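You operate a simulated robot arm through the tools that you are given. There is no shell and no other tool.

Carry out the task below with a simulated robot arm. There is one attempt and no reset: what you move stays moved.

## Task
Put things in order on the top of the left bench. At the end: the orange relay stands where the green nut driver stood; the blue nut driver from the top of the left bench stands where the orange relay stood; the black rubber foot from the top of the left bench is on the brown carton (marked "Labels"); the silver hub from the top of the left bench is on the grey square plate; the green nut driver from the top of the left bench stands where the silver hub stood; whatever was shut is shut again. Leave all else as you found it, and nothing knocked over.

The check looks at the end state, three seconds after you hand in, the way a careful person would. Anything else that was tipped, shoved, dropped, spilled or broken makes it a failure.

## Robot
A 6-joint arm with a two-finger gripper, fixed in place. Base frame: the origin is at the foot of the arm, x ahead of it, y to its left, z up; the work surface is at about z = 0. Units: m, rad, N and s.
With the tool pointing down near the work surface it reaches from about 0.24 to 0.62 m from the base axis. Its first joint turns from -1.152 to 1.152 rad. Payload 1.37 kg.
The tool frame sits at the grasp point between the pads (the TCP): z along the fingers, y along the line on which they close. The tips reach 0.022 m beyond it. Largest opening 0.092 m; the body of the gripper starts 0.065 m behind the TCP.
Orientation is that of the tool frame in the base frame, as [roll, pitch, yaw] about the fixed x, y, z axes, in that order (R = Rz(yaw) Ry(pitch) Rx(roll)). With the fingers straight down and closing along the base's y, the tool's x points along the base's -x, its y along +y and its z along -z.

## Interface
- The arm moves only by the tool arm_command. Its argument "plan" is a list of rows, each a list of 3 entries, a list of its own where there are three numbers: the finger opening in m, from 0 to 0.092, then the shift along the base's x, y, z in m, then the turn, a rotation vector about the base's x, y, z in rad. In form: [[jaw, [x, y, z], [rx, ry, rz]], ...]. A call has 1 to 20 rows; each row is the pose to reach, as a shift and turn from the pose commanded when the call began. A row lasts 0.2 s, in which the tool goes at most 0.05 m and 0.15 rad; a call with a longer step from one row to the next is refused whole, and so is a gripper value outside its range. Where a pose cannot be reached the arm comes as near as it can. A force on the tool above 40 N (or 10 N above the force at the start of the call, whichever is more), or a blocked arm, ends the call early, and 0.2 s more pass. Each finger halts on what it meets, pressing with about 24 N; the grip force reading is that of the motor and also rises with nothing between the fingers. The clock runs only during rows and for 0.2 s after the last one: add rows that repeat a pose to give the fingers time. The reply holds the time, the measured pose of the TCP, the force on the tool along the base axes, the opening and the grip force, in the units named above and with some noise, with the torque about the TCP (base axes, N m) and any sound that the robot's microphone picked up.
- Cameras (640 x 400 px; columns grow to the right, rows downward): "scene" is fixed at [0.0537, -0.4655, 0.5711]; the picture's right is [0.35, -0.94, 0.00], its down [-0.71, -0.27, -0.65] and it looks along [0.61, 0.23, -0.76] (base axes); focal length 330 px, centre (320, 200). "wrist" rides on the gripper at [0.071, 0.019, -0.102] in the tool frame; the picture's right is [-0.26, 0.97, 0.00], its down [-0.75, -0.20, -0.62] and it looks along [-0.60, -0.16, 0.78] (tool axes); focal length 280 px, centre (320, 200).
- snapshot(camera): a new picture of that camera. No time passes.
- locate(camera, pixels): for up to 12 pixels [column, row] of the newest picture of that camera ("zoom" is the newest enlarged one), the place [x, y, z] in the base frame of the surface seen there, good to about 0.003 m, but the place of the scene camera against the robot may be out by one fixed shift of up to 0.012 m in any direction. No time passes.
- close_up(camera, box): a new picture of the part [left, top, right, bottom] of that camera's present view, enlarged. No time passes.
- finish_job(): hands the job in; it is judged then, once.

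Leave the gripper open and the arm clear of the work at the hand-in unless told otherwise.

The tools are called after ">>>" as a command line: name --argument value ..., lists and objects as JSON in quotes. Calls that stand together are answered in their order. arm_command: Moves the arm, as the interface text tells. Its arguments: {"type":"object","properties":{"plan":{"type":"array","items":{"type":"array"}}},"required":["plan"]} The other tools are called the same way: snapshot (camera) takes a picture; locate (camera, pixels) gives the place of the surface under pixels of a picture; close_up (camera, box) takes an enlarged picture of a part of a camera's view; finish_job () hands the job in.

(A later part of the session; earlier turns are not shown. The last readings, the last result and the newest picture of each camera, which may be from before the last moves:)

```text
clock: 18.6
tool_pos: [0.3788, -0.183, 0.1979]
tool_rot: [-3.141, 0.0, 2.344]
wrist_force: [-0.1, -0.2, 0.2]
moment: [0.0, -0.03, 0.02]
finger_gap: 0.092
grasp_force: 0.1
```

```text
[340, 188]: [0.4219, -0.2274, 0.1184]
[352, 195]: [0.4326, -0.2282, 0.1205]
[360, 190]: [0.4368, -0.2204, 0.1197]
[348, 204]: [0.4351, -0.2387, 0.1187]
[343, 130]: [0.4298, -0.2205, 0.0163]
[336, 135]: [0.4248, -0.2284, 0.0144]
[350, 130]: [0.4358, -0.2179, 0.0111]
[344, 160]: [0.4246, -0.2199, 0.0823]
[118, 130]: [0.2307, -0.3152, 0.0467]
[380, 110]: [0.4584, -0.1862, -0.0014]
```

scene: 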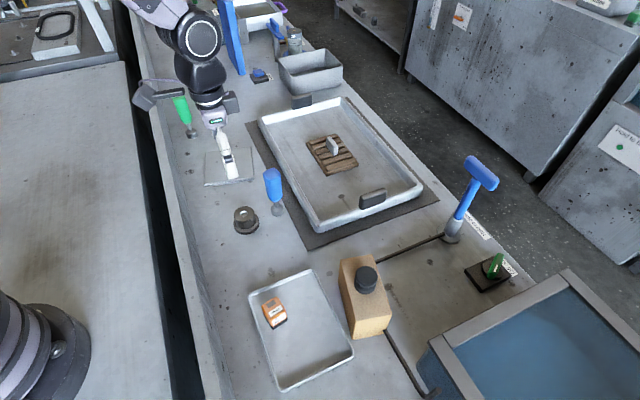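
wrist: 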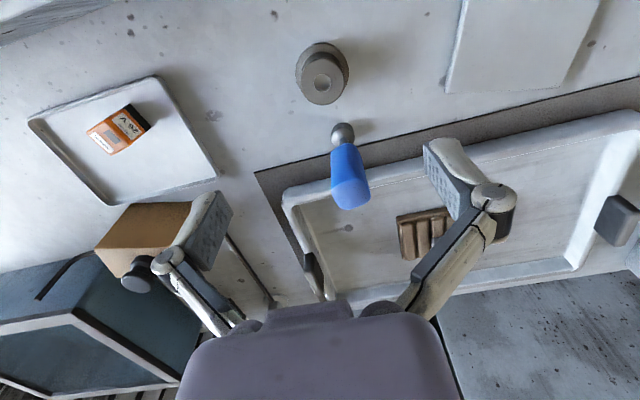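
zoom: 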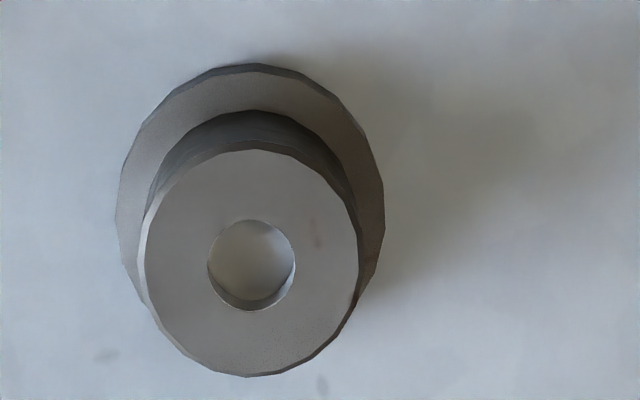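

The hub's centre is ≈(0.381,-0.184), with boss Ø0.040 at z 0.010–0.036 above the flange. The blue driver's axis is ≈(0.433,-0.229). I descend over the hub with the jaws at 0.07 to TCP z≈0.045 and check.

>>> arm_command --plan '[[0.07, [0.002, 0, -0.04], [0, 0, 0]], [0.07, [0.002, 0, -0.08], [0, 0, 0]], [0.07, [0.002, 0, -0.115], [0, 0, 0]], [0.07, [0.002, 0, -0.14], [0, 0, 0]], [0.07, [0.002, 0, -0.155], [0, 0, 0]], [0.07, [0.002, 0, -0.155], [0, 0, 0]]]'

>>> snapshot --camera "wrist"

>>> close_up --camera "scene" --box '[160, 140, 320, 240]'

```text
clock: 20.0
tool_pos: [0.3804, -0.1851, 0.0438]
tool_rot: [3.141, 0.001, 2.344]
wrist_force: [0.1, -0.6, 0.7]
moment: [0.01, 0.02, -0.04]
finger_gap: 0.0698
grasp_force: 0.1
```

```text
taken
```

wrist: 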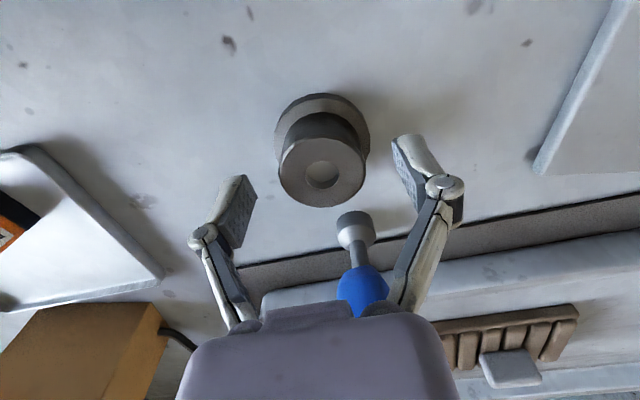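

```text
4.00 times, centred on (240, 190) of scene
```

zoom: 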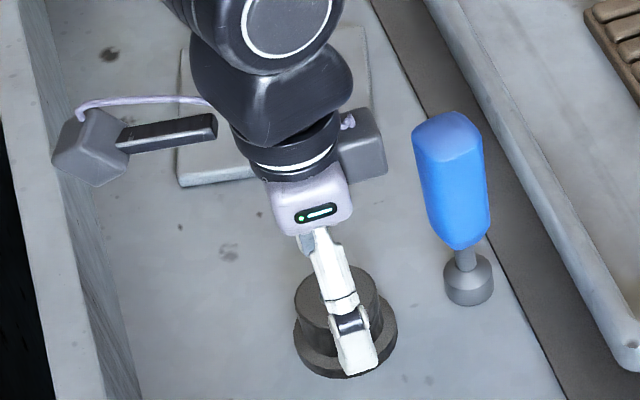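

The hub sits at pixel x≈322 between the fingers, and the gripper is clear of the blue driver. I go down 1 cm and close on the boss.

>>> arm_command --plan '[[0.07, [0, 0, -0.006], [0, 0, 0]], [0.07, [0, 0, -0.01], [0, 0, 0]], [0.06, [0, 0, -0.01], [0, 0, 0]], [0.045, [0, 0, -0.01], [0, 0, 0]], [0.03, [0, 0, -0.01], [0, 0, 0]], [0.03, [0, 0, -0.01], [0, 0, 0]], [0.03, [0, 0, -0.01], [0, 0, 0]]]'

>>> snapshot --camera "wrist"

```text
clock: 21.6
tool_pos: [0.3806, -0.1843, 0.034]
tool_rot: [-3.141, 0.0, 2.347]
wrist_force: [-0.4, 0.1, 1.8]
moment: [0.01, 0.0, -0.02]
finger_gap: 0.0389
grasp_force: 23.8
```

```text
taken
```

wrist: 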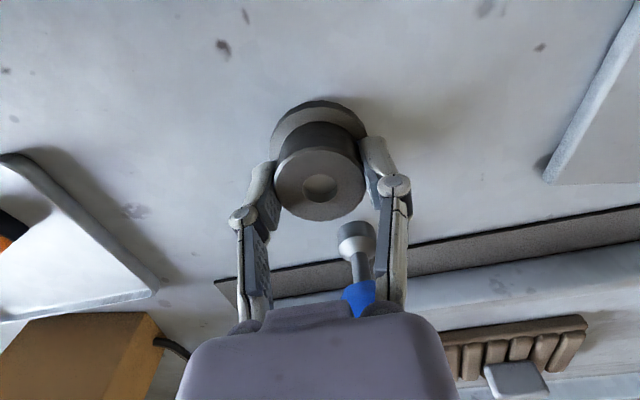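

Gripped, with a gap of 38.9 mm. I lift it straight up and carry it toward the plate centre (0.512,-0.063) at z≈0.13.

>>> arm_command --plan '[[0.03, [0, 0, 0.01], [0, 0, 0]], [0.03, [0, 0, 0.03], [0, 0, 0]], [0.03, [0, 0, 0.06], [0, 0, 0]], [0.03, [0, 0, 0.095], [0, 0, 0]], [0.03, [0.022, 0.02, 0.1], [0, 0, 0]], [0.03, [0.044, 0.04, 0.1], [0, 0, 0]], [0.03, [0.066, 0.06, 0.1], [0, 0, 0]], [0.03, [0.088, 0.08, 0.1], [0, 0, 0]], [0.03, [0.11, 0.1, 0.1], [0, 0, 0]], [0.03, [0.131, 0.121, 0.1], [0, 0, 0]], [0.03, [0.131, 0.121, 0.1], [0, 0, 0]]]'

>>> snapshot --camera "wrist"

>>> snapshot --camera "scene"

```text
clock: 24.0
tool_pos: [0.5114, -0.0631, 0.1328]
tool_rot: [3.141, -0.001, 2.347]
wrist_force: [0.1, -0.5, 0.0]
moment: [0.0, 0.01, 0.0]
finger_gap: 0.0391
grasp_force: 23.9
```

```text
taken
```

wrist: 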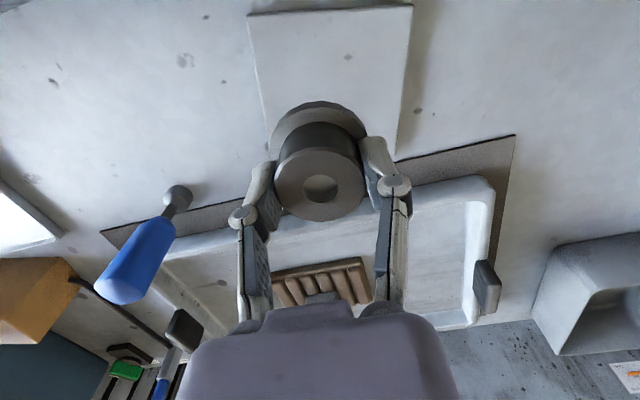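

```text
taken
```

scene: 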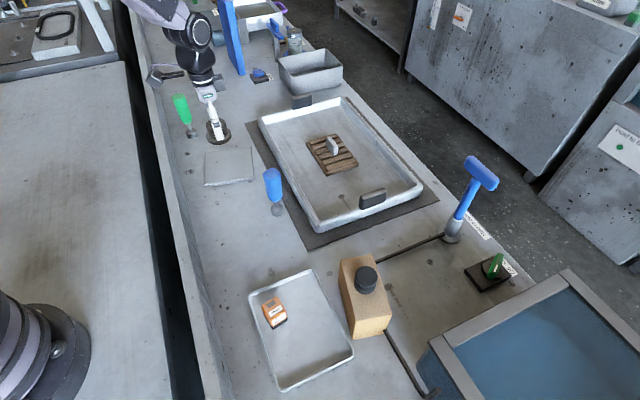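

The plate's centre appears at about (332,96) while the point under the TCP is (320,95), so I shift by (+0.007,+0.005). Then I lower to about 4 mm above expected contact.

>>> arm_command --plan '[[0.03, [0.007, 0.005, -0.02], [0, 0, 0]], [0.03, [0.007, 0.005, -0.05], [0, 0, 0]], [0.03, [0.007, 0.005, -0.075], [0, 0, 0]], [0.03, [0.007, 0.005, -0.085], [0, 0, 0]], [0.03, [0.007, 0.005, -0.085], [0, 0, 0]]]'

>>> snapshot --camera "wrist"

>>> close_up --camera "scene" --box '[150, 90, 310, 190]'

```text
clock: 25.2
tool_pos: [0.5191, -0.0569, 0.0481]
tool_rot: [-3.141, 0.0, 2.346]
wrist_force: [0.4, 0.0, -1.4]
moment: [0.03, -0.01, -0.02]
finger_gap: 0.0392
grasp_force: 24.4
```

```text
taken
```

wrist: 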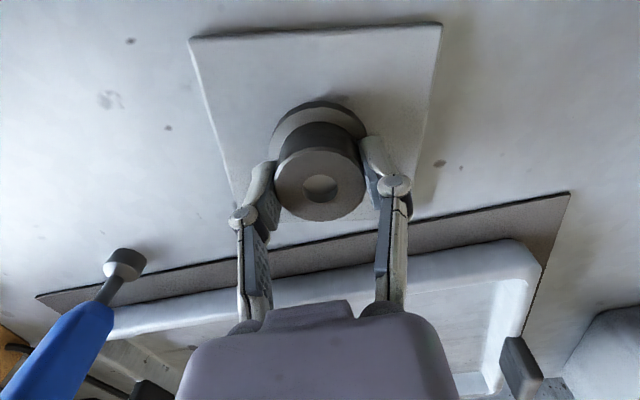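

```text
4.00 times, centred on (230, 140) of scene
```

zoom: 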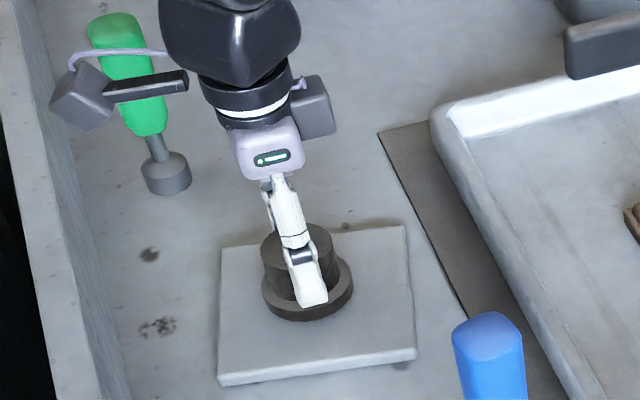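

The hub is well within the plate. I lower in 1 mm steps until contact shows.

>>> arm_command --plan '[[0.03, [0, 0, -0.001], [0, 0, 0]], [0.03, [0, 0, -0.002], [0, 0, 0]], [0.03, [0, 0, -0.003], [0, 0, 0]]]'

```text
clock: 26.0
tool_pos: [0.5178, -0.0569, 0.0461]
tool_rot: [3.141, -0.001, 2.347]
wrist_force: [0.6, 0.3, -1.4]
moment: [-0.01, -0.01, -0.02]
finger_gap: 0.0393
grasp_force: 24.2
```

No contact yet at 0.047. I keep lowering in small steps.

>>> arm_command --plan '[[0.03, [0, 0, -0.0007], [0, 0, 0]], [0.03, [0, 0, -0.0014], [0, 0, 0]]]'

>>> arm_command --plan '[[0.03, [0, 0, -0.0005], [0, 0, 0]], [0.03, [0, 0, -0.001], [0, 0, 0]]]'

```text
clock: 26.6
tool_pos: [0.518, -0.0569, 0.0441]
tool_rot: [3.141, 0.0, 2.347]
wrist_force: [-1.3, -0.3, 2.2]
moment: [-0.02, 0.05, -0.02]
finger_gap: 0.0392
grasp_force: 23.9
```

```text
clock: 27.2
tool_pos: [0.5181, -0.0572, 0.0442]
tool_rot: [3.14, 0.001, 2.346]
wrist_force: [-4.3, -0.9, 14.1]
moment: [0.03, 0.15, -0.02]
finger_gap: 0.0394
grasp_force: 23.8
```

Contact: 14 N at z≈0.0448. I back off 0.8 mm and open the jaws.

>>> arm_command --plan '[[0.03, [0, 0, 0.0008], [0, 0, 0]], [0.042, [0, 0, 0.0008], [0, 0, 0]], [0.05, [0, 0, 0.0008], [0, 0, 0]], [0.06, [0, 0, 0.0008], [0, 0, 0]], [0.07, [0, 0, 0.0008], [0, 0, 0]]]'

>>> snapshot --camera "wrist"

```text
clock: 28.4
tool_pos: [0.5179, -0.056, 0.0447]
tool_rot: [-3.141, -0.001, 2.346]
wrist_force: [-0.1, -0.5, -0.2]
moment: [0.02, 0.02, -0.01]
finger_gap: 0.0699
grasp_force: 0.0
```

```text
taken
```

wrist: 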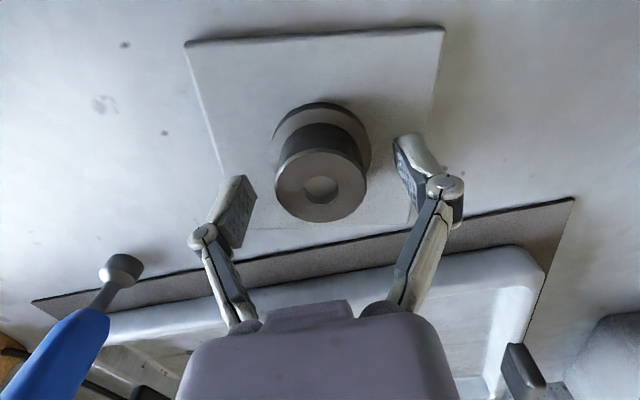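

The hub stands on the plate. I rise to z≈0.2, then go above the green driver (≈(0.583,0.092)), staying well over its top at 0.12, to view it from above.

>>> arm_command --plan '[[0.07, [0, 0, 0.03], [0, 0, 0]], [0.092, [0, 0, 0.07], [0, 0, 0]], [0.092, [0, 0, 0.11], [0, 0, 0]], [0.092, [0, 0, 0.15], [0, 0, 0]], [0.092, [0.016, 0.0375, 0.15], [0, 0, 0]], [0.092, [0.032, 0.075, 0.15], [0, 0, 0]], [0.092, [0.048, 0.1125, 0.15], [0, 0, 0]], [0.092, [0.064, 0.15, 0.15], [0, 0, 0]], [0.092, [0.064, 0.15, 0.15], [0, 0, 0]]]'

>>> snapshot --camera "wrist"

>>> snapshot --camera "scene"

```text
clock: 30.4
tool_pos: [0.5835, 0.0946, 0.1946]
tool_rot: [3.141, -0.001, 2.345]
wrist_force: [-0.2, -0.4, -0.3]
moment: [0.0, -0.04, 0.0]
finger_gap: 0.0917
grasp_force: 0.1
```

```text
taken
```

wrist: 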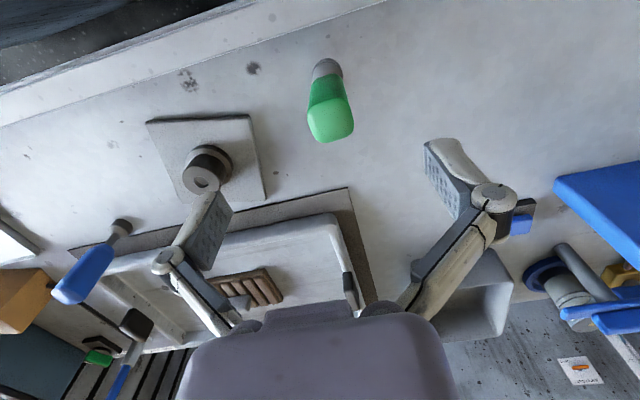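

```text
taken
```

scene: 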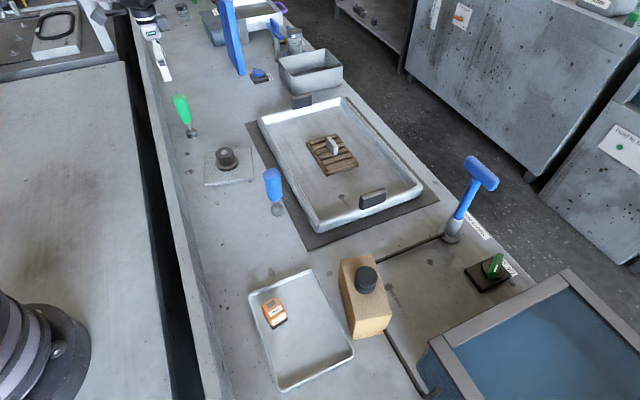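

The hub is on the plate and the pose over the green driver was reached. I zoom in on the green driver at wrist (330,100).

>>> close_up --camera "wrist" --box '[266, 45, 394, 155]'

>>> locate --camera "wrist" --pixels '[[330, 122], [315, 118], [350, 122], [333, 138], [328, 105], [327, 66], [326, 76], [300, 70], [370, 70], [330, 40]]'

```text
3.64 times, centred on (330, 100) of wrist
```

zoom: 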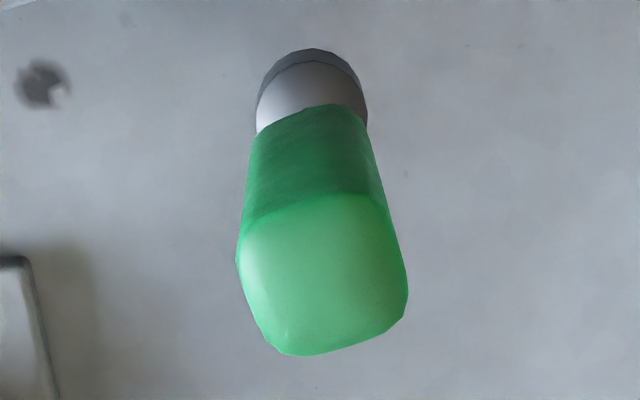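

```text
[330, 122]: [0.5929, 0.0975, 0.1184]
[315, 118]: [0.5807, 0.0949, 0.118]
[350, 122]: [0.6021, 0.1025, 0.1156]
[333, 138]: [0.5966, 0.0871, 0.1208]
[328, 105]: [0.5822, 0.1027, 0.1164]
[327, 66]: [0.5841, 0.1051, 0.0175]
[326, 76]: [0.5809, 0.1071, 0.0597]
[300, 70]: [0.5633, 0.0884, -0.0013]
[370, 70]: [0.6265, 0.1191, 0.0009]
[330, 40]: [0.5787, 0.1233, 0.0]
```

The green driver's axis is ≈(0.590,0.0945), and its handle faces are aligned with the bench directions, so closing along the bench suits it. I shift by (+0.007,+0.0025) and descend to z≈0.15, with the tips still above its top, to recheck.

>>> arm_command --plan '[[0.075, [0.007, 0.0025, -0.015], [0, 0, 0]], [0.075, [0.007, 0.0025, -0.035], [0, 0, 0]], [0.075, [0.007, 0.0025, -0.045], [0, 0, 0]], [0.075, [0.007, 0.0025, -0.045], [0, 0, 0]], [0.075, [0.007, 0.0025, -0.045], [0, 0, 0]]]'

>>> snapshot --camera "wrist"

>>> close_up --camera "wrist" --box '[240, 60, 400, 160]'

```text
clock: 31.6
tool_pos: [0.5894, 0.096, 0.1497]
tool_rot: [3.142, 0.001, 2.346]
wrist_force: [0.5, -0.1, -0.1]
moment: [0.01, -0.01, -0.02]
finger_gap: 0.0751
grasp_force: 0.0
```

```text
taken
```

wrist: 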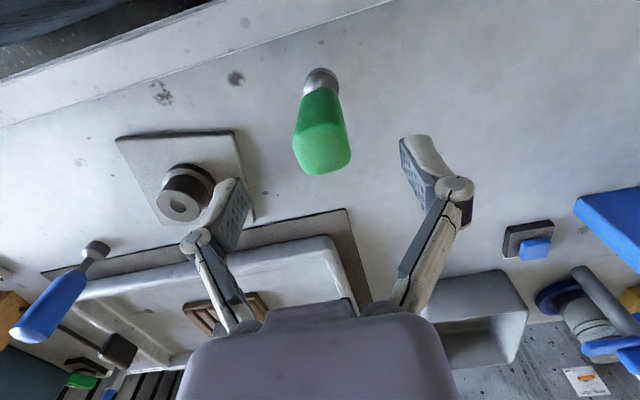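

```text
4.00 times, centred on (320, 110) of wrist
```

zoom: 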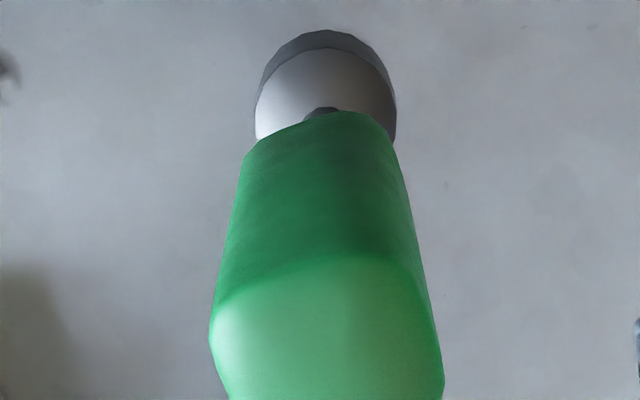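

It is centred within about 1.5 mm: handle mid at column ≈321.7 and top-face row ≈151, against the expected (320,152). I descend to z≈0.085 around the handle.

>>> arm_command --plan '[[0.075, [0.001, 0.0005, -0.015], [0, 0, 0]], [0.075, [0.001, 0.0005, -0.035], [0, 0, 0]], [0.075, [0.001, 0.0005, -0.055], [0, 0, 0]], [0.075, [0.001, 0.0005, -0.0656], [0, 0, 0]], [0.075, [0.001, 0.0005, -0.0656], [0, 0, 0]]]'

>>> snapshot --camera "wrist"

>>> close_up --camera "scene" --box '[120, 50, 280, 150]'

```text
clock: 32.8
tool_pos: [0.5904, 0.0958, 0.0842]
tool_rot: [3.14, -0.001, 2.346]
wrist_force: [-0.6, 0.6, -0.6]
moment: [0.02, -0.02, 0.01]
finger_gap: 0.0748
grasp_force: 0.1
```

```text
taken
```

wrist: 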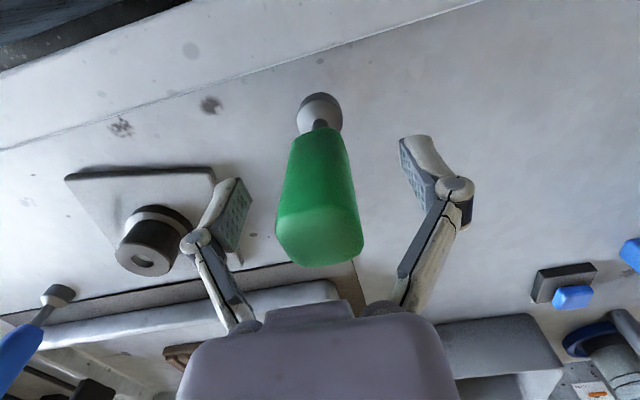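

```text
4.00 times, centred on (200, 100) of scene
```

zoom: 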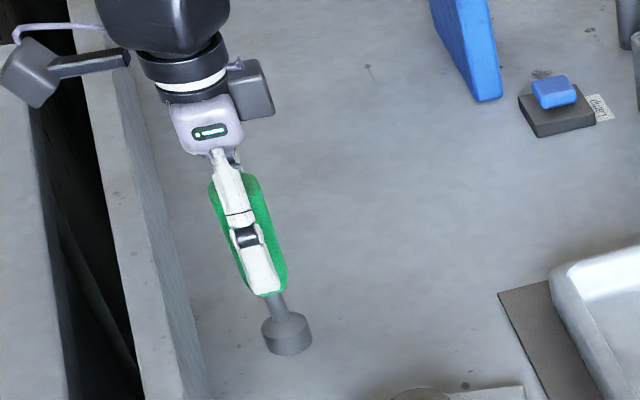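

Well centred; the green base sits at (0.591,0.095), which I record as its place. I close on the handle.

>>> arm_command --plan '[[0.055, [0, 0, 0], [0, 0, 0]], [0.04, [0, 0, 0], [0, 0, 0]], [0.025, [0, 0, 0], [0, 0, 0]], [0.015, [0, 0, 0], [0, 0, 0]], [0.015, [0, 0, 0], [0, 0, 0]], [0.015, [0, 0, 0], [0, 0, 0]]]'

>>> snapshot --camera "wrist"

>>> close_up --camera "scene" --box '[120, 50, 280, 150]'

```text
clock: 34.2
tool_pos: [0.5909, 0.0956, 0.0843]
tool_rot: [-3.14, 0.001, 2.345]
wrist_force: [1.0, 1.0, 2.9]
moment: [0.06, 0.0, 0.05]
finger_gap: 0.0295
grasp_force: 23.9
```

```text
taken
```

wrist: 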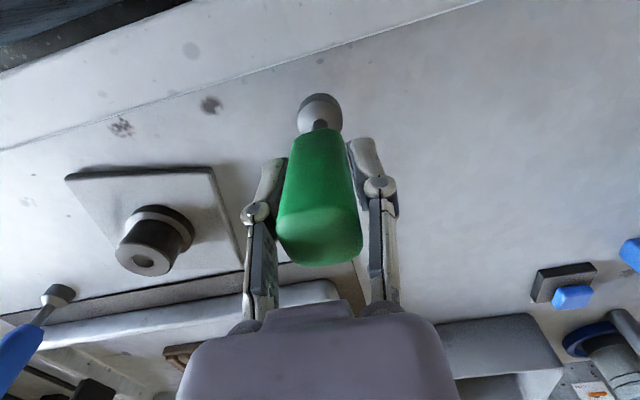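

```text
4.00 times, centred on (200, 100) of scene
```

zoom: 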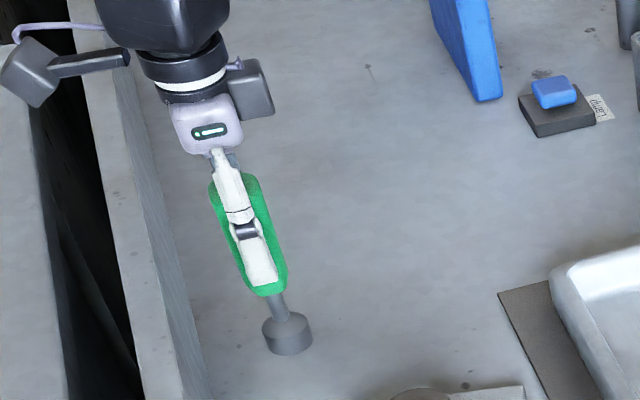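

Gripped upright with a gap of 29.5 mm. I lift to z≈0.19 and carry it above the hub's old place (0.381,-0.184), staying high over the hub and plate.

>>> arm_command --plan '[[0.015, [0, 0, 0.008], [0, 0, 0]], [0.015, [0, 0, 0.03], [0, 0, 0]], [0.015, [0, 0, 0.065], [0, 0, 0]], [0.015, [0, 0, 0.095], [0, 0, 0]], [0.015, [-0.01, -0.013, 0.105], [0, 0, 0]], [0.015, [-0.03, -0.04, 0.105], [0, 0, 0]], [0.015, [-0.053, -0.071, 0.105], [0, 0, 0]], [0.015, [-0.077, -0.102, 0.105], [0, 0, 0]], [0.015, [-0.1, -0.133, 0.105], [0, 0, 0]], [0.015, [-0.124, -0.164, 0.105], [0, 0, 0]], [0.015, [-0.147, -0.195, 0.105], [0, 0, 0]], [0.015, [-0.17, -0.226, 0.105], [0, 0, 0]], [0.015, [-0.19, -0.253, 0.105], [0, 0, 0]], [0.015, [-0.21, -0.279, 0.105], [0, 0, 0]], [0.015, [-0.21, -0.279, 0.105], [0, 0, 0]], [0.015, [-0.21, -0.279, 0.105], [0, 0, 0]]]'

>>> snapshot --camera "wrist"

>>> snapshot --camera "scene"

```text
clock: 37.6
tool_pos: [0.3796, -0.1838, 0.1895]
tool_rot: [3.141, -0.002, 2.344]
wrist_force: [0.3, -0.4, -0.6]
moment: [0.01, 0.03, 0.04]
finger_gap: 0.0294
grasp_force: 24.3
```

```text
taken
```

wrist: 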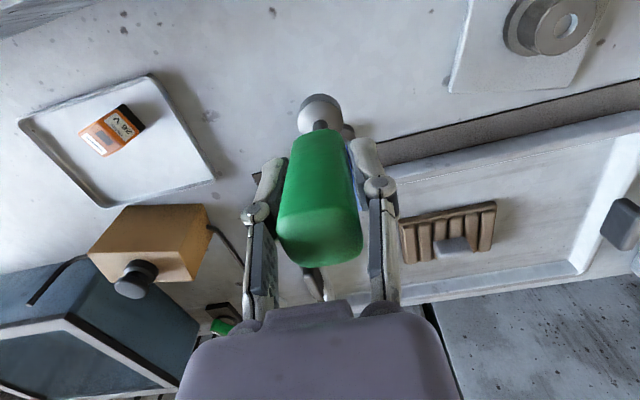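

```text
taken
```

scene: 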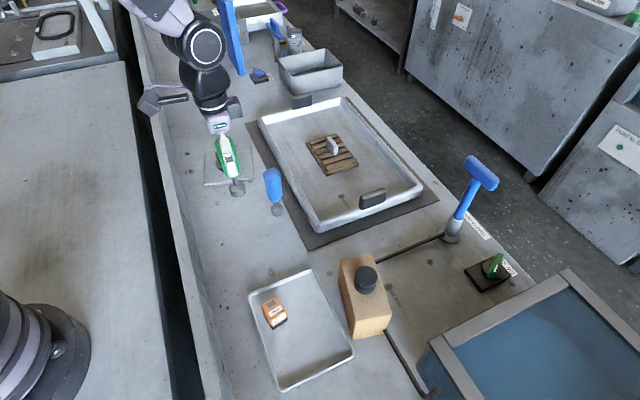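

It is carried without slipping. I lower it straight down to ~3 mm above contact.

>>> arm_command --plan '[[0.015, [0, 0, -0.03], [0, 0, 0]], [0.015, [0, 0, -0.06], [0, 0, 0]], [0.015, [0, 0, -0.085], [0, 0, 0]], [0.015, [0, 0, -0.097], [0, 0, 0]], [0.015, [0, 0, -0.102], [0, 0, 0]], [0.015, [0, 0, -0.102], [0, 0, 0]]]'

>>> snapshot --camera "wrist"

>>> close_up --camera "scene" --box '[160, 140, 320, 240]'

```text
clock: 39.0
tool_pos: [0.3803, -0.1821, 0.0848]
tool_rot: [-3.141, -0.001, 2.344]
wrist_force: [-0.6, 0.7, -1.0]
moment: [0.01, 0.02, -0.04]
finger_gap: 0.0294
grasp_force: 24.1
```

```text
taken
```

wrist: 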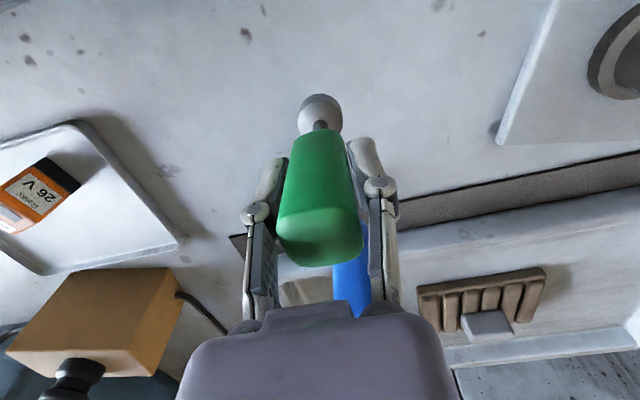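

```text
4.00 times, centred on (240, 190) of scene
```

zoom: 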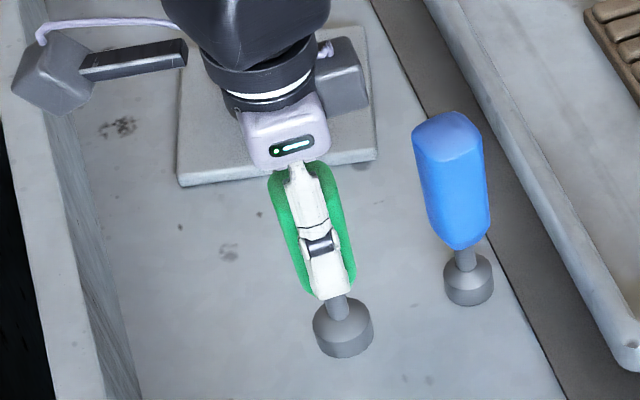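

The socket hovers right over the hub's former spot. I lower in sub-millimetre steps.

>>> arm_command --plan '[[0.015, [0, 0, -0.0008], [0, 0, 0]], [0.015, [0, 0, -0.0016], [0, 0, 0]], [0.015, [0, 0, -0.0022], [0, 0, 0]]]'

>>> arm_command --plan '[[0.015, [0, 0, -0.0005], [0, 0, 0]], [0.015, [0, 0, -0.001], [0, 0, 0]]]'

```text
clock: 39.8
tool_pos: [0.3804, -0.1823, 0.0833]
tool_rot: [3.141, 0.0, 2.346]
wrist_force: [-0.3, 0.8, -0.9]
moment: [0.01, 0.0, 0.0]
finger_gap: 0.0294
grasp_force: 24.0
```

```text
clock: 40.4
tool_pos: [0.38, -0.1823, 0.084]
tool_rot: [-3.142, 0.0, 2.344]
wrist_force: [-4.1, 0.2, 13.8]
moment: [0.2, 0.38, 0.1]
finger_gap: 0.0296
grasp_force: 23.7
```

Contact at z≈0.085 with 14 N. I back off 0.6 mm and check, then release slowly.

>>> arm_command --plan '[[0.015, [0, 0, 0.0006], [0, 0, 0]], [0.015, [0, 0, 0.0006], [0, 0, 0]]]'

>>> arm_command --plan '[[0.03, [0, 0, 0], [0, 0, 0]], [0.034, [0, 0, 0], [0, 0, 0]], [0.042, [0, 0, 0], [0, 0, 0]], [0.052, [0, 0, 0], [0, 0, 0]], [0.065, [0, 0, 0], [0, 0, 0]], [0.075, [0, 0, 0], [0, 0, 0]]]'

>>> snapshot --camera "wrist"

>>> close_up --camera "scene" --box '[160, 140, 320, 240]'

```text
clock: 41.0
tool_pos: [0.3806, -0.1822, 0.0838]
tool_rot: [3.141, 0.0, 2.345]
wrist_force: [-4.1, 2.5, 10.2]
moment: [0.33, 0.25, 0.03]
finger_gap: 0.0295
grasp_force: 24.1
```

```text
clock: 42.4
tool_pos: [0.3802, -0.1837, 0.0838]
tool_rot: [-3.141, 0.0, 2.346]
wrist_force: [0.0, 1.4, -0.2]
moment: [0.0, 0.03, 0.01]
finger_gap: 0.075
grasp_force: 0.1
```

```text
taken
```

wrist: 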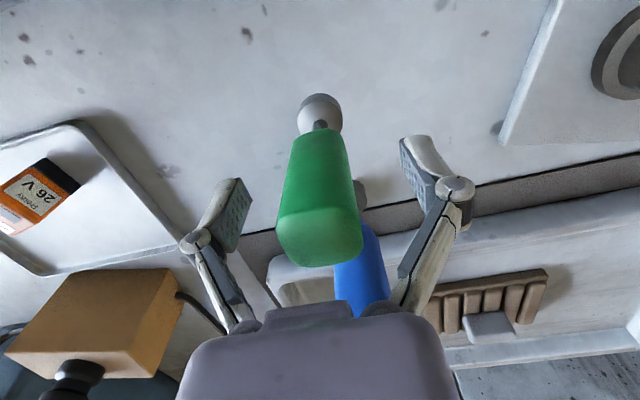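

```text
4.00 times, centred on (240, 190) of scene
```

zoom: 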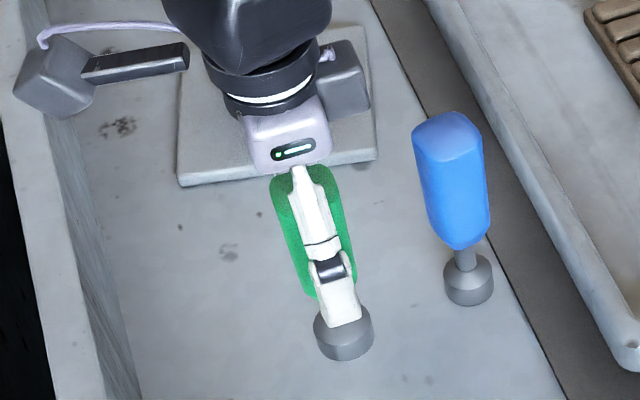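

The green driver stands upright and free where the hub was. I rise straight up, then go above the relay (≈(0.2224,-0.3295)), turning +0.17 to line up with its faces.

>>> arm_command --plan '[[0.075, [0, 0, 0.02], [0, 0, 0]], [0.08, [0, 0, 0.05], [0, 0, 0]], [0.092, [0, 0, 0.085], [0, 0, 0]], [0.092, [0, 0, 0.115], [0, 0, 0]], [0.092, [-0.026, -0.024, 0.115], [0, 0, 0.03]], [0.092, [-0.053, -0.049, 0.115], [0, 0, 0.06]], [0.092, [-0.08, -0.073, 0.115], [0, 0, 0.09]], [0.092, [-0.106, -0.097, 0.115], [0, 0, 0.12]], [0.092, [-0.132, -0.121, 0.115], [0, 0, 0.15]], [0.092, [-0.1586, -0.1455, 0.115], [0, 0, 0.17]], [0.092, [-0.1586, -0.1455, 0.115], [0, 0, 0.17]]]'

>>> snapshot --camera "wrist"

>>> snapshot --camera "scene"

>>> close_up --camera "wrist" --box '[240, 40, 400, 140]'

```text
clock: 44.8
tool_pos: [0.2215, -0.3281, 0.1981]
tool_rot: [3.141, 0.001, 2.516]
wrist_force: [0.0, -0.3, 0.2]
moment: [-0.02, -0.01, 0.02]
finger_gap: 0.092
grasp_force: 0.0
```

```text
taken
```

wrist: 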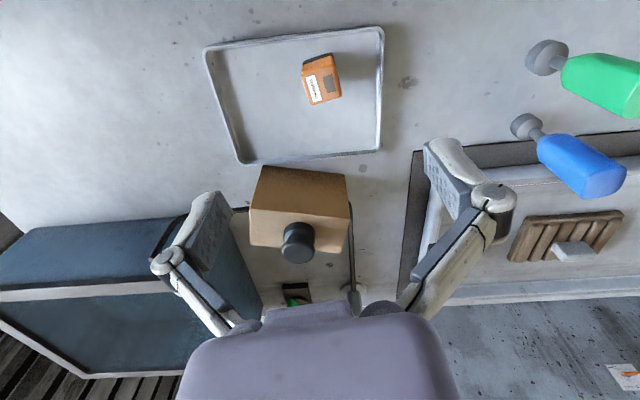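

```text
taken
```

scene: 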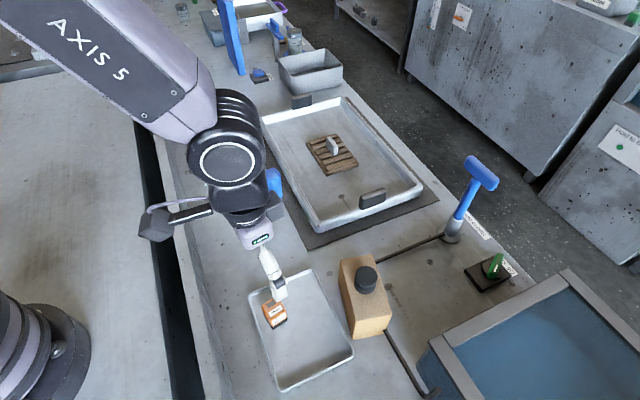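

```text
4.00 times, centred on (320, 90) of wrist
```

zoom: 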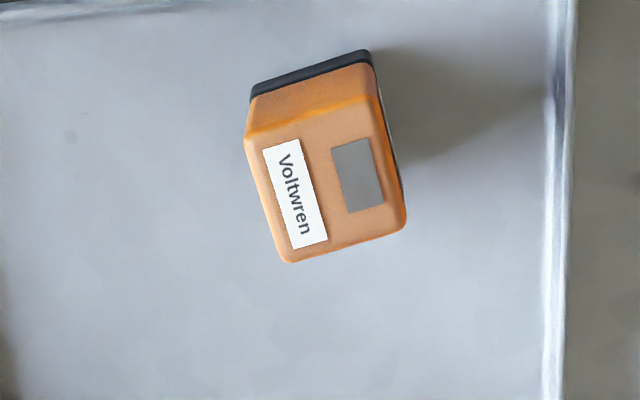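

The relay's top centre is ≈(0.2241,-0.3287), with faces at ~56°/−34°, so I only need +0.03 rad more turn. I descend with the jaws at 0.06 to z≈0.075 (tips just above its top) and check the alignment.

>>> arm_command --plan '[[0.08, [0.0017, 0.0008, -0.03], [0, 0, 0.03]], [0.07, [0.0017, 0.0008, -0.065], [0, 0, 0.03]], [0.06, [0.0017, 0.0008, -0.1], [0, 0, 0.03]], [0.06, [0.0017, 0.0008, -0.12], [0, 0, 0.03]], [0.06, [0.0017, 0.0008, -0.125], [0, 0, 0.03]], [0.06, [0.0017, 0.0008, -0.125], [0, 0, 0.03]]]'

>>> snapshot --camera "wrist"

>>> close_up --camera "wrist" --box '[220, 80, 420, 205]'

```text
clock: 46.2
tool_pos: [0.2233, -0.3291, 0.0721]
tool_rot: [3.141, 0.0, 2.548]
wrist_force: [-0.7, -0.2, 0.9]
moment: [0.0, 0.01, 0.01]
finger_gap: 0.06
grasp_force: 0.0
```

```text
taken
```

wrist: 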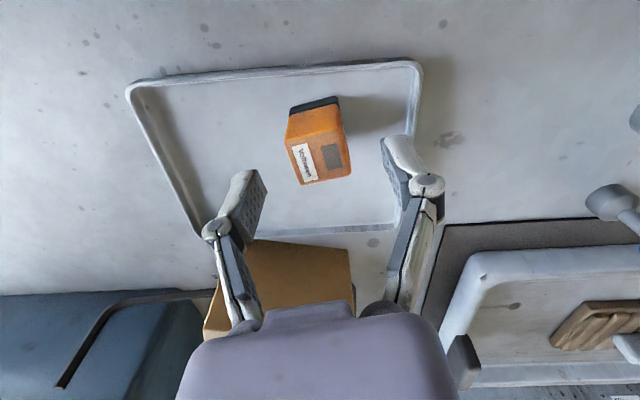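

```text
3.20 times, centred on (320, 142) of wrist
```

zoom: 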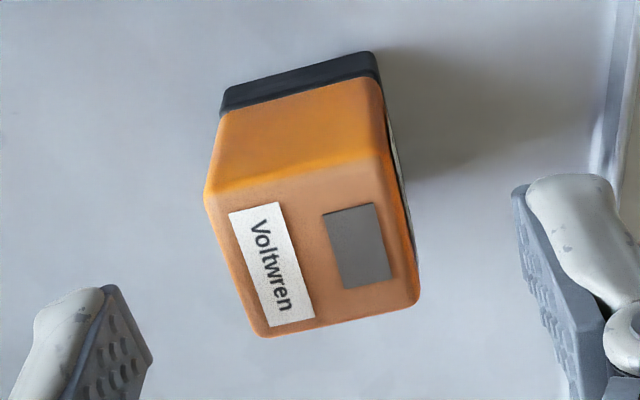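

The relay's top is centred at (319.7,156), against the expected (320,158). I descend 3 cm to z≈0.045 and close.

>>> arm_command --plan '[[0.06, [0, 0, -0.015], [0, 0, 0]], [0.06, [0, 0, -0.027], [0, 0, 0]], [0.06, [0, 0, -0.0304], [0, 0, 0]], [0.05, [0, 0, -0.0304], [0, 0, 0]], [0.035, [0, 0, -0.0304], [0, 0, 0]], [0.02, [0, 0, -0.0304], [0, 0, 0]], [0.015, [0, 0, -0.0304], [0, 0, 0]], [0.015, [0, 0, -0.0304], [0, 0, 0]]]'

>>> snapshot --camera "wrist"

```text
clock: 48.0
tool_pos: [0.2235, -0.3281, 0.0431]
tool_rot: [-3.14, 0.001, 2.545]
wrist_force: [0.4, -0.1, -1.2]
moment: [0.01, 0.0, -0.01]
finger_gap: 0.0291
grasp_force: 23.9
```

```text
taken
```

wrist: 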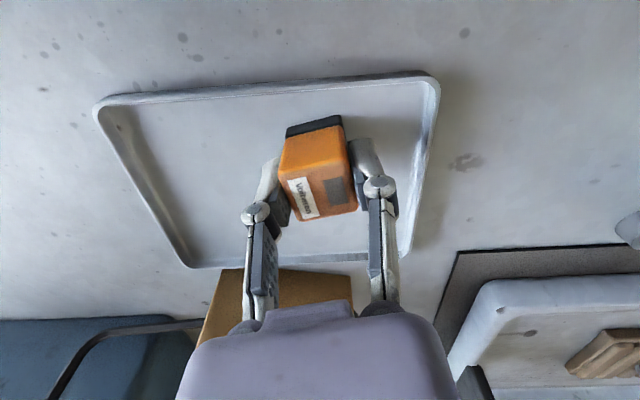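

Gripped with a gap of 29 mm. Before placing near the rail I want to know how low the camera housing hangs, so I look at it in the scene view now, at TCP z≈0.045.

>>> close_up --camera "scene" --box '[140, 190, 300, 290]'

>>> snapshot --camera "scene"

```text
4.00 times, centred on (220, 240) of scene
```

zoom: 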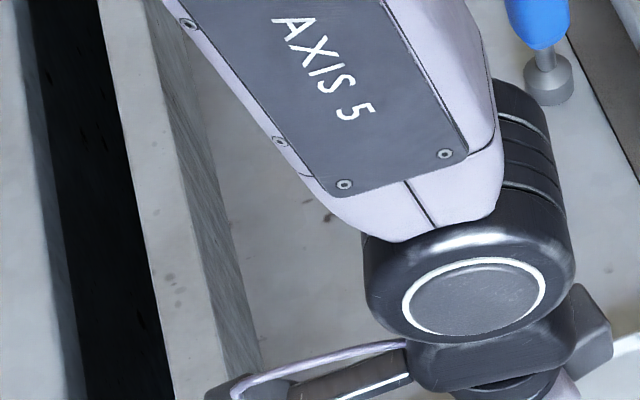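

```text
taken
```

scene: 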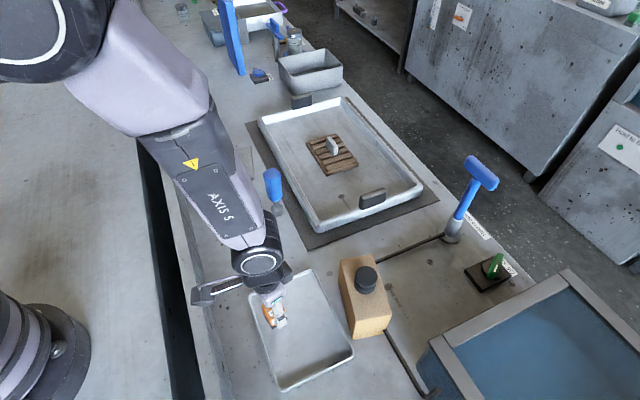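

The camera housing is at scene (200,293). I measure its lower edge against the rail top.

>>> close_up --camera "scene" --box '[170, 260, 298, 340]'

>>> locate --camera "zoom" --pixels '[[120, 140], [150, 170], [140, 205], [170, 210], [200, 200], [110, 180], [115, 200], [150, 225], [100, 250], [60, 250], [200, 160], [250, 140]]'

```text
5.00 times, centred on (234, 300) of scene
```

zoom: 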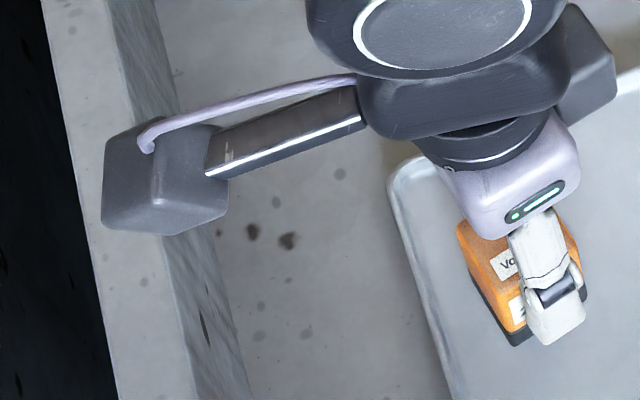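

```text
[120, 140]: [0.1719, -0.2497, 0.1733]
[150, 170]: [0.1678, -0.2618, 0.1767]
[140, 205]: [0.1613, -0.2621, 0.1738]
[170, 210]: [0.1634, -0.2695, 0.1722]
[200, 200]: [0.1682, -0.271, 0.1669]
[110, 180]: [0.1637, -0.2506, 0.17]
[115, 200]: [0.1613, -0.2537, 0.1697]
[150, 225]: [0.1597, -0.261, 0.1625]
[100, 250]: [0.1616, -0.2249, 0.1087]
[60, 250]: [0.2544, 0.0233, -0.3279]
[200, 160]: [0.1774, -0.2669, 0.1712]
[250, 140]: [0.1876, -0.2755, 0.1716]
```

The housing spans roughly ±2 cm around z = TCP+0.10, so its bottom is at about TCP+0.083. At the placing height that leaves ~2 cm over the rail, which is fine. I lift the relay to z≈0.22 (its bottom then above the drivers' tops) and carry it toward the green driver's former place (0.591,0.095).

>>> arm_command --plan '[[0.015, [0, 0, 0.01], [0, 0, 0]], [0.015, [0, 0, 0.04], [0, 0, 0]], [0.015, [0, 0, 0.08], [0, 0, 0]], [0.015, [0, 0, 0.12], [0, 0, 0]], [0.015, [0, 0, 0.155], [0, 0, 0]], [0.015, [0, 0, 0.18], [0, 0, 0]], [0.015, [0.025, 0.029, 0.18], [0, 0, 0]], [0.015, [0.054, 0.062, 0.18], [0, 0, 0]], [0.015, [0.083, 0.096, 0.18], [0, 0, 0]], [0.015, [0.112, 0.129, 0.18], [0, 0, 0]], [0.015, [0.141, 0.163, 0.18], [0, 0, 0]], [0.015, [0.17, 0.196, 0.18], [0, 0, 0]], [0.015, [0.199, 0.23, 0.18], [0, 0, 0]], [0.015, [0.228, 0.263, 0.178], [0, 0, 0]], [0.015, [0.257, 0.297, 0.17], [0, 0, 0]], [0.015, [0.286, 0.33, 0.16], [0, 0, 0]], [0.015, [0.315, 0.364, 0.15], [0, 0, 0]], [0.015, [0.343, 0.396, 0.14], [0, 0, 0]], [0.015, [0.3669, 0.4237, 0.13], [0, 0, 0]], [0.015, [0.3669, 0.4237, 0.13], [0, 0, 0]]]'

>>> snapshot --camera "wrist"

>>> snapshot --camera "scene"

```text
clock: 52.2
tool_pos: [0.5919, 0.0967, 0.1745]
tool_rot: [3.141, 0.0, 2.545]
wrist_force: [0.3, -1.6, 0.4]
moment: [-0.01, -0.03, -0.01]
finger_gap: 0.0292
grasp_force: 24.6
```

```text
taken
```

wrist: 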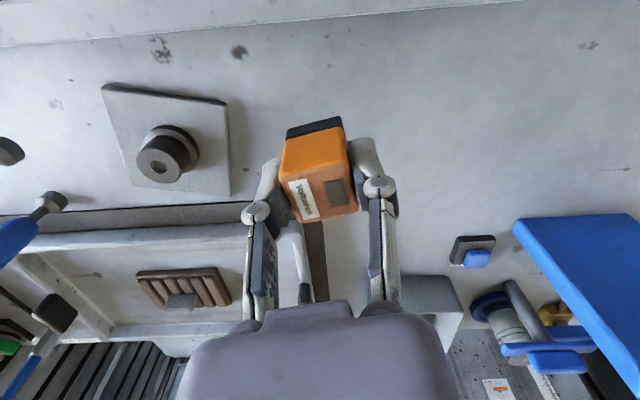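

```text
taken
```

scene: 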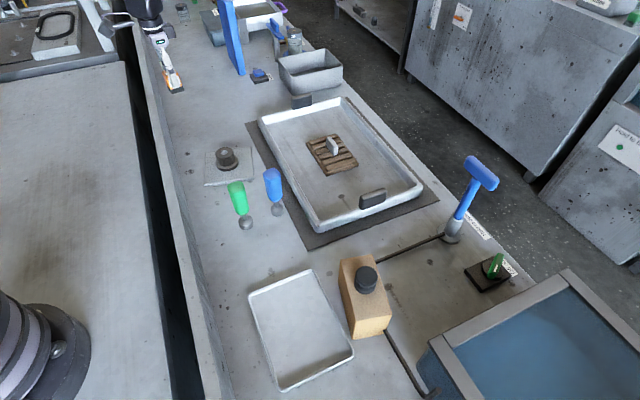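

The scene shows green upright where the hub was, and the rest undisturbed. I now lower the relay to ~5 mm above the bench.

>>> arm_command --plan '[[0.015, [0, 0, -0.035], [0, 0, 0]], [0.015, [0, 0, -0.07], [0, 0, 0]], [0.015, [0, 0, -0.1], [0, 0, 0]], [0.015, [0, 0, -0.12], [0, 0, 0]], [0.015, [0, 0, -0.128], [0, 0, 0]], [0.015, [0, 0, -0.128], [0, 0, 0]]]'

>>> snapshot --camera "wrist"

>>> close_up --camera "scene" --box '[110, 40, 270, 140]'

```text
clock: 53.6
tool_pos: [0.5918, 0.0938, 0.0448]
tool_rot: [-3.141, 0.0, 2.546]
wrist_force: [0.3, 0.3, -0.6]
moment: [-0.03, 0.02, 0.0]
finger_gap: 0.0292
grasp_force: 23.9
```

```text
taken
```

wrist: 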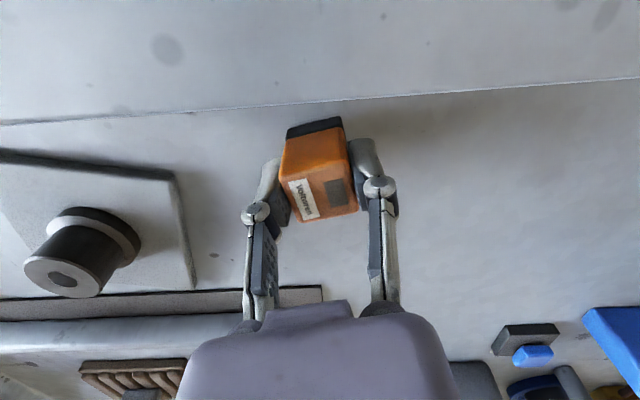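

```text
4.00 times, centred on (190, 90) of scene
```

zoom: 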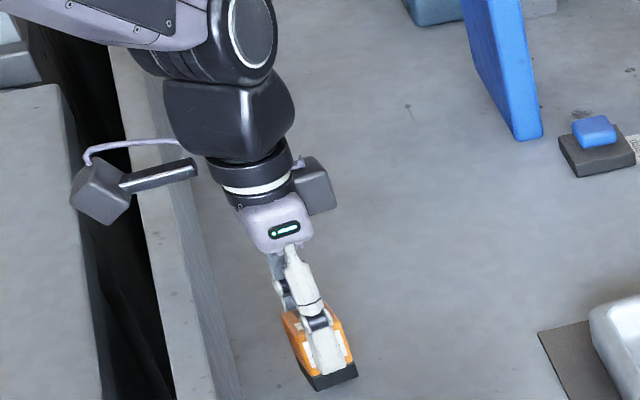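

The relay hovers on the right spot: scene (191,133), against the green base's former (192,134). I lower in small steps until contact.

>>> arm_command --plan '[[0.015, [0, 0, -0.001], [0, 0, 0]], [0.015, [0, 0, -0.002], [0, 0, 0]], [0.015, [0, 0, -0.003], [0, 0, 0]]]'

>>> arm_command --plan '[[0.015, [0, 0, -0.0006], [0, 0, 0]], [0.015, [0, 0, -0.0012], [0, 0, 0]]]'

```text
clock: 54.4
tool_pos: [0.5907, 0.0957, 0.0418]
tool_rot: [3.141, 0.001, 2.547]
wrist_force: [0.1, 0.0, -1.3]
moment: [0.03, 0.02, 0.03]
finger_gap: 0.0291
grasp_force: 24.2
```

```text
clock: 55.0
tool_pos: [0.5904, 0.0958, 0.0418]
tool_rot: [-3.142, 0.0, 2.546]
wrist_force: [-0.2, 0.6, -0.5]
moment: [0.0, -0.01, 0.01]
finger_gap: 0.0291
grasp_force: 23.7
```

Still no contact at z≈0.0428, so I continue downward in 0.6 mm steps.

>>> arm_command --plan '[[0.015, [0, 0, -0.0006], [0, 0, 0]], [0.015, [0, 0, -0.0012], [0, 0, 0]]]'

>>> arm_command --plan '[[0.015, [0, 0, -0.0005], [0, 0, 0]], [0.015, [0, 0, -0.001], [0, 0, 0]]]'

```text
clock: 55.6
tool_pos: [0.5905, 0.0957, 0.0409]
tool_rot: [-3.14, 0.002, 2.547]
wrist_force: [-0.7, -0.4, -1.0]
moment: [0.04, 0.02, 0.01]
finger_gap: 0.0289
grasp_force: 23.8
```

```text
clock: 56.2
tool_pos: [0.5913, 0.0964, 0.0403]
tool_rot: [3.141, 0.0, 2.546]
wrist_force: [-0.5, 0.1, -1.2]
moment: [-0.02, -0.04, 0.03]
finger_gap: 0.029
grasp_force: 24.1
```

No contact yet at 0.0406. I continue.

>>> arm_command --plan '[[0.015, [0, 0, -0.0005], [0, 0, 0]], [0.015, [0, 0, -0.001], [0, 0, 0]]]'

>>> arm_command --plan '[[0.015, [0, 0, -0.0005], [0, 0, 0]], [0.015, [0, 0, -0.001], [0, 0, 0]]]'

```text
clock: 56.8
tool_pos: [0.5902, 0.0962, 0.0399]
tool_rot: [-3.141, -0.002, 2.546]
wrist_force: [-1.9, -0.2, 4.0]
moment: [-0.01, 0.08, -0.01]
finger_gap: 0.0291
grasp_force: 23.8
```

```text
clock: 57.4
tool_pos: [0.591, 0.0961, 0.0403]
tool_rot: [3.14, 0.001, 2.546]
wrist_force: [-7.4, 0.5, 16.7]
moment: [0.04, 0.23, 0.05]
finger_gap: 0.0291
grasp_force: 23.9
```

Contact at z≈0.040, so the tray floor is about 5 mm above the bench. I back off 1 mm and open.

>>> arm_command --plan '[[0.015, [0, 0, 0.0009], [0, 0, 0]], [0.03, [0, 0, 0.0009], [0, 0, 0]], [0.036, [0, 0, 0.0009], [0, 0, 0]], [0.046, [0, 0, 0.0009], [0, 0, 0]], [0.056, [0, 0, 0.0009], [0, 0, 0]], [0.06, [0, 0, 0.0009], [0, 0, 0]]]'

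>>> snapshot --camera "wrist"

>>> close_up --camera "scene" --box '[110, 40, 270, 140]'

```text
clock: 58.8
tool_pos: [0.5901, 0.0963, 0.0393]
tool_rot: [-3.141, -0.001, 2.546]
wrist_force: [0.3, -0.7, -0.7]
moment: [-0.05, -0.01, 0.0]
finger_gap: 0.0597
grasp_force: 0.0
```

```text
taken
```

wrist: 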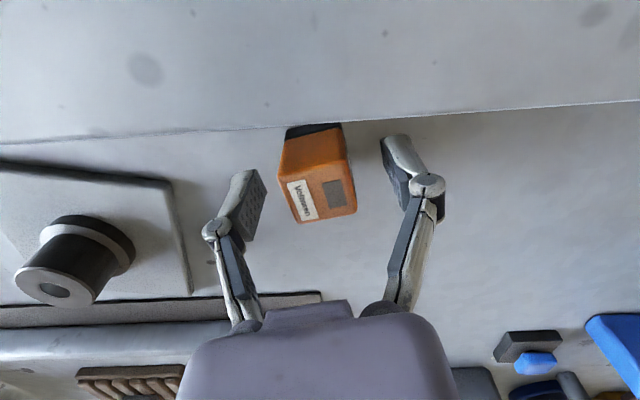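

```text
4.00 times, centred on (190, 90) of scene
```

zoom: 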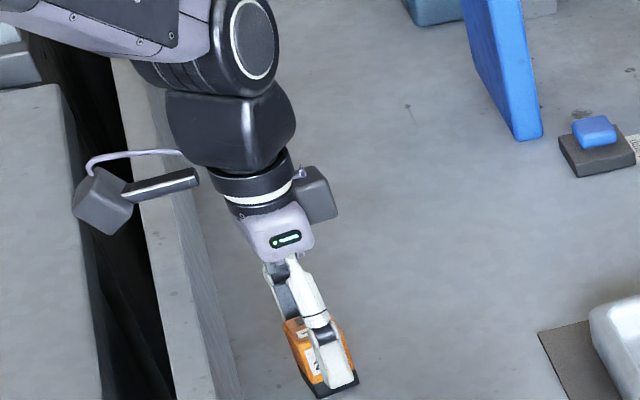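

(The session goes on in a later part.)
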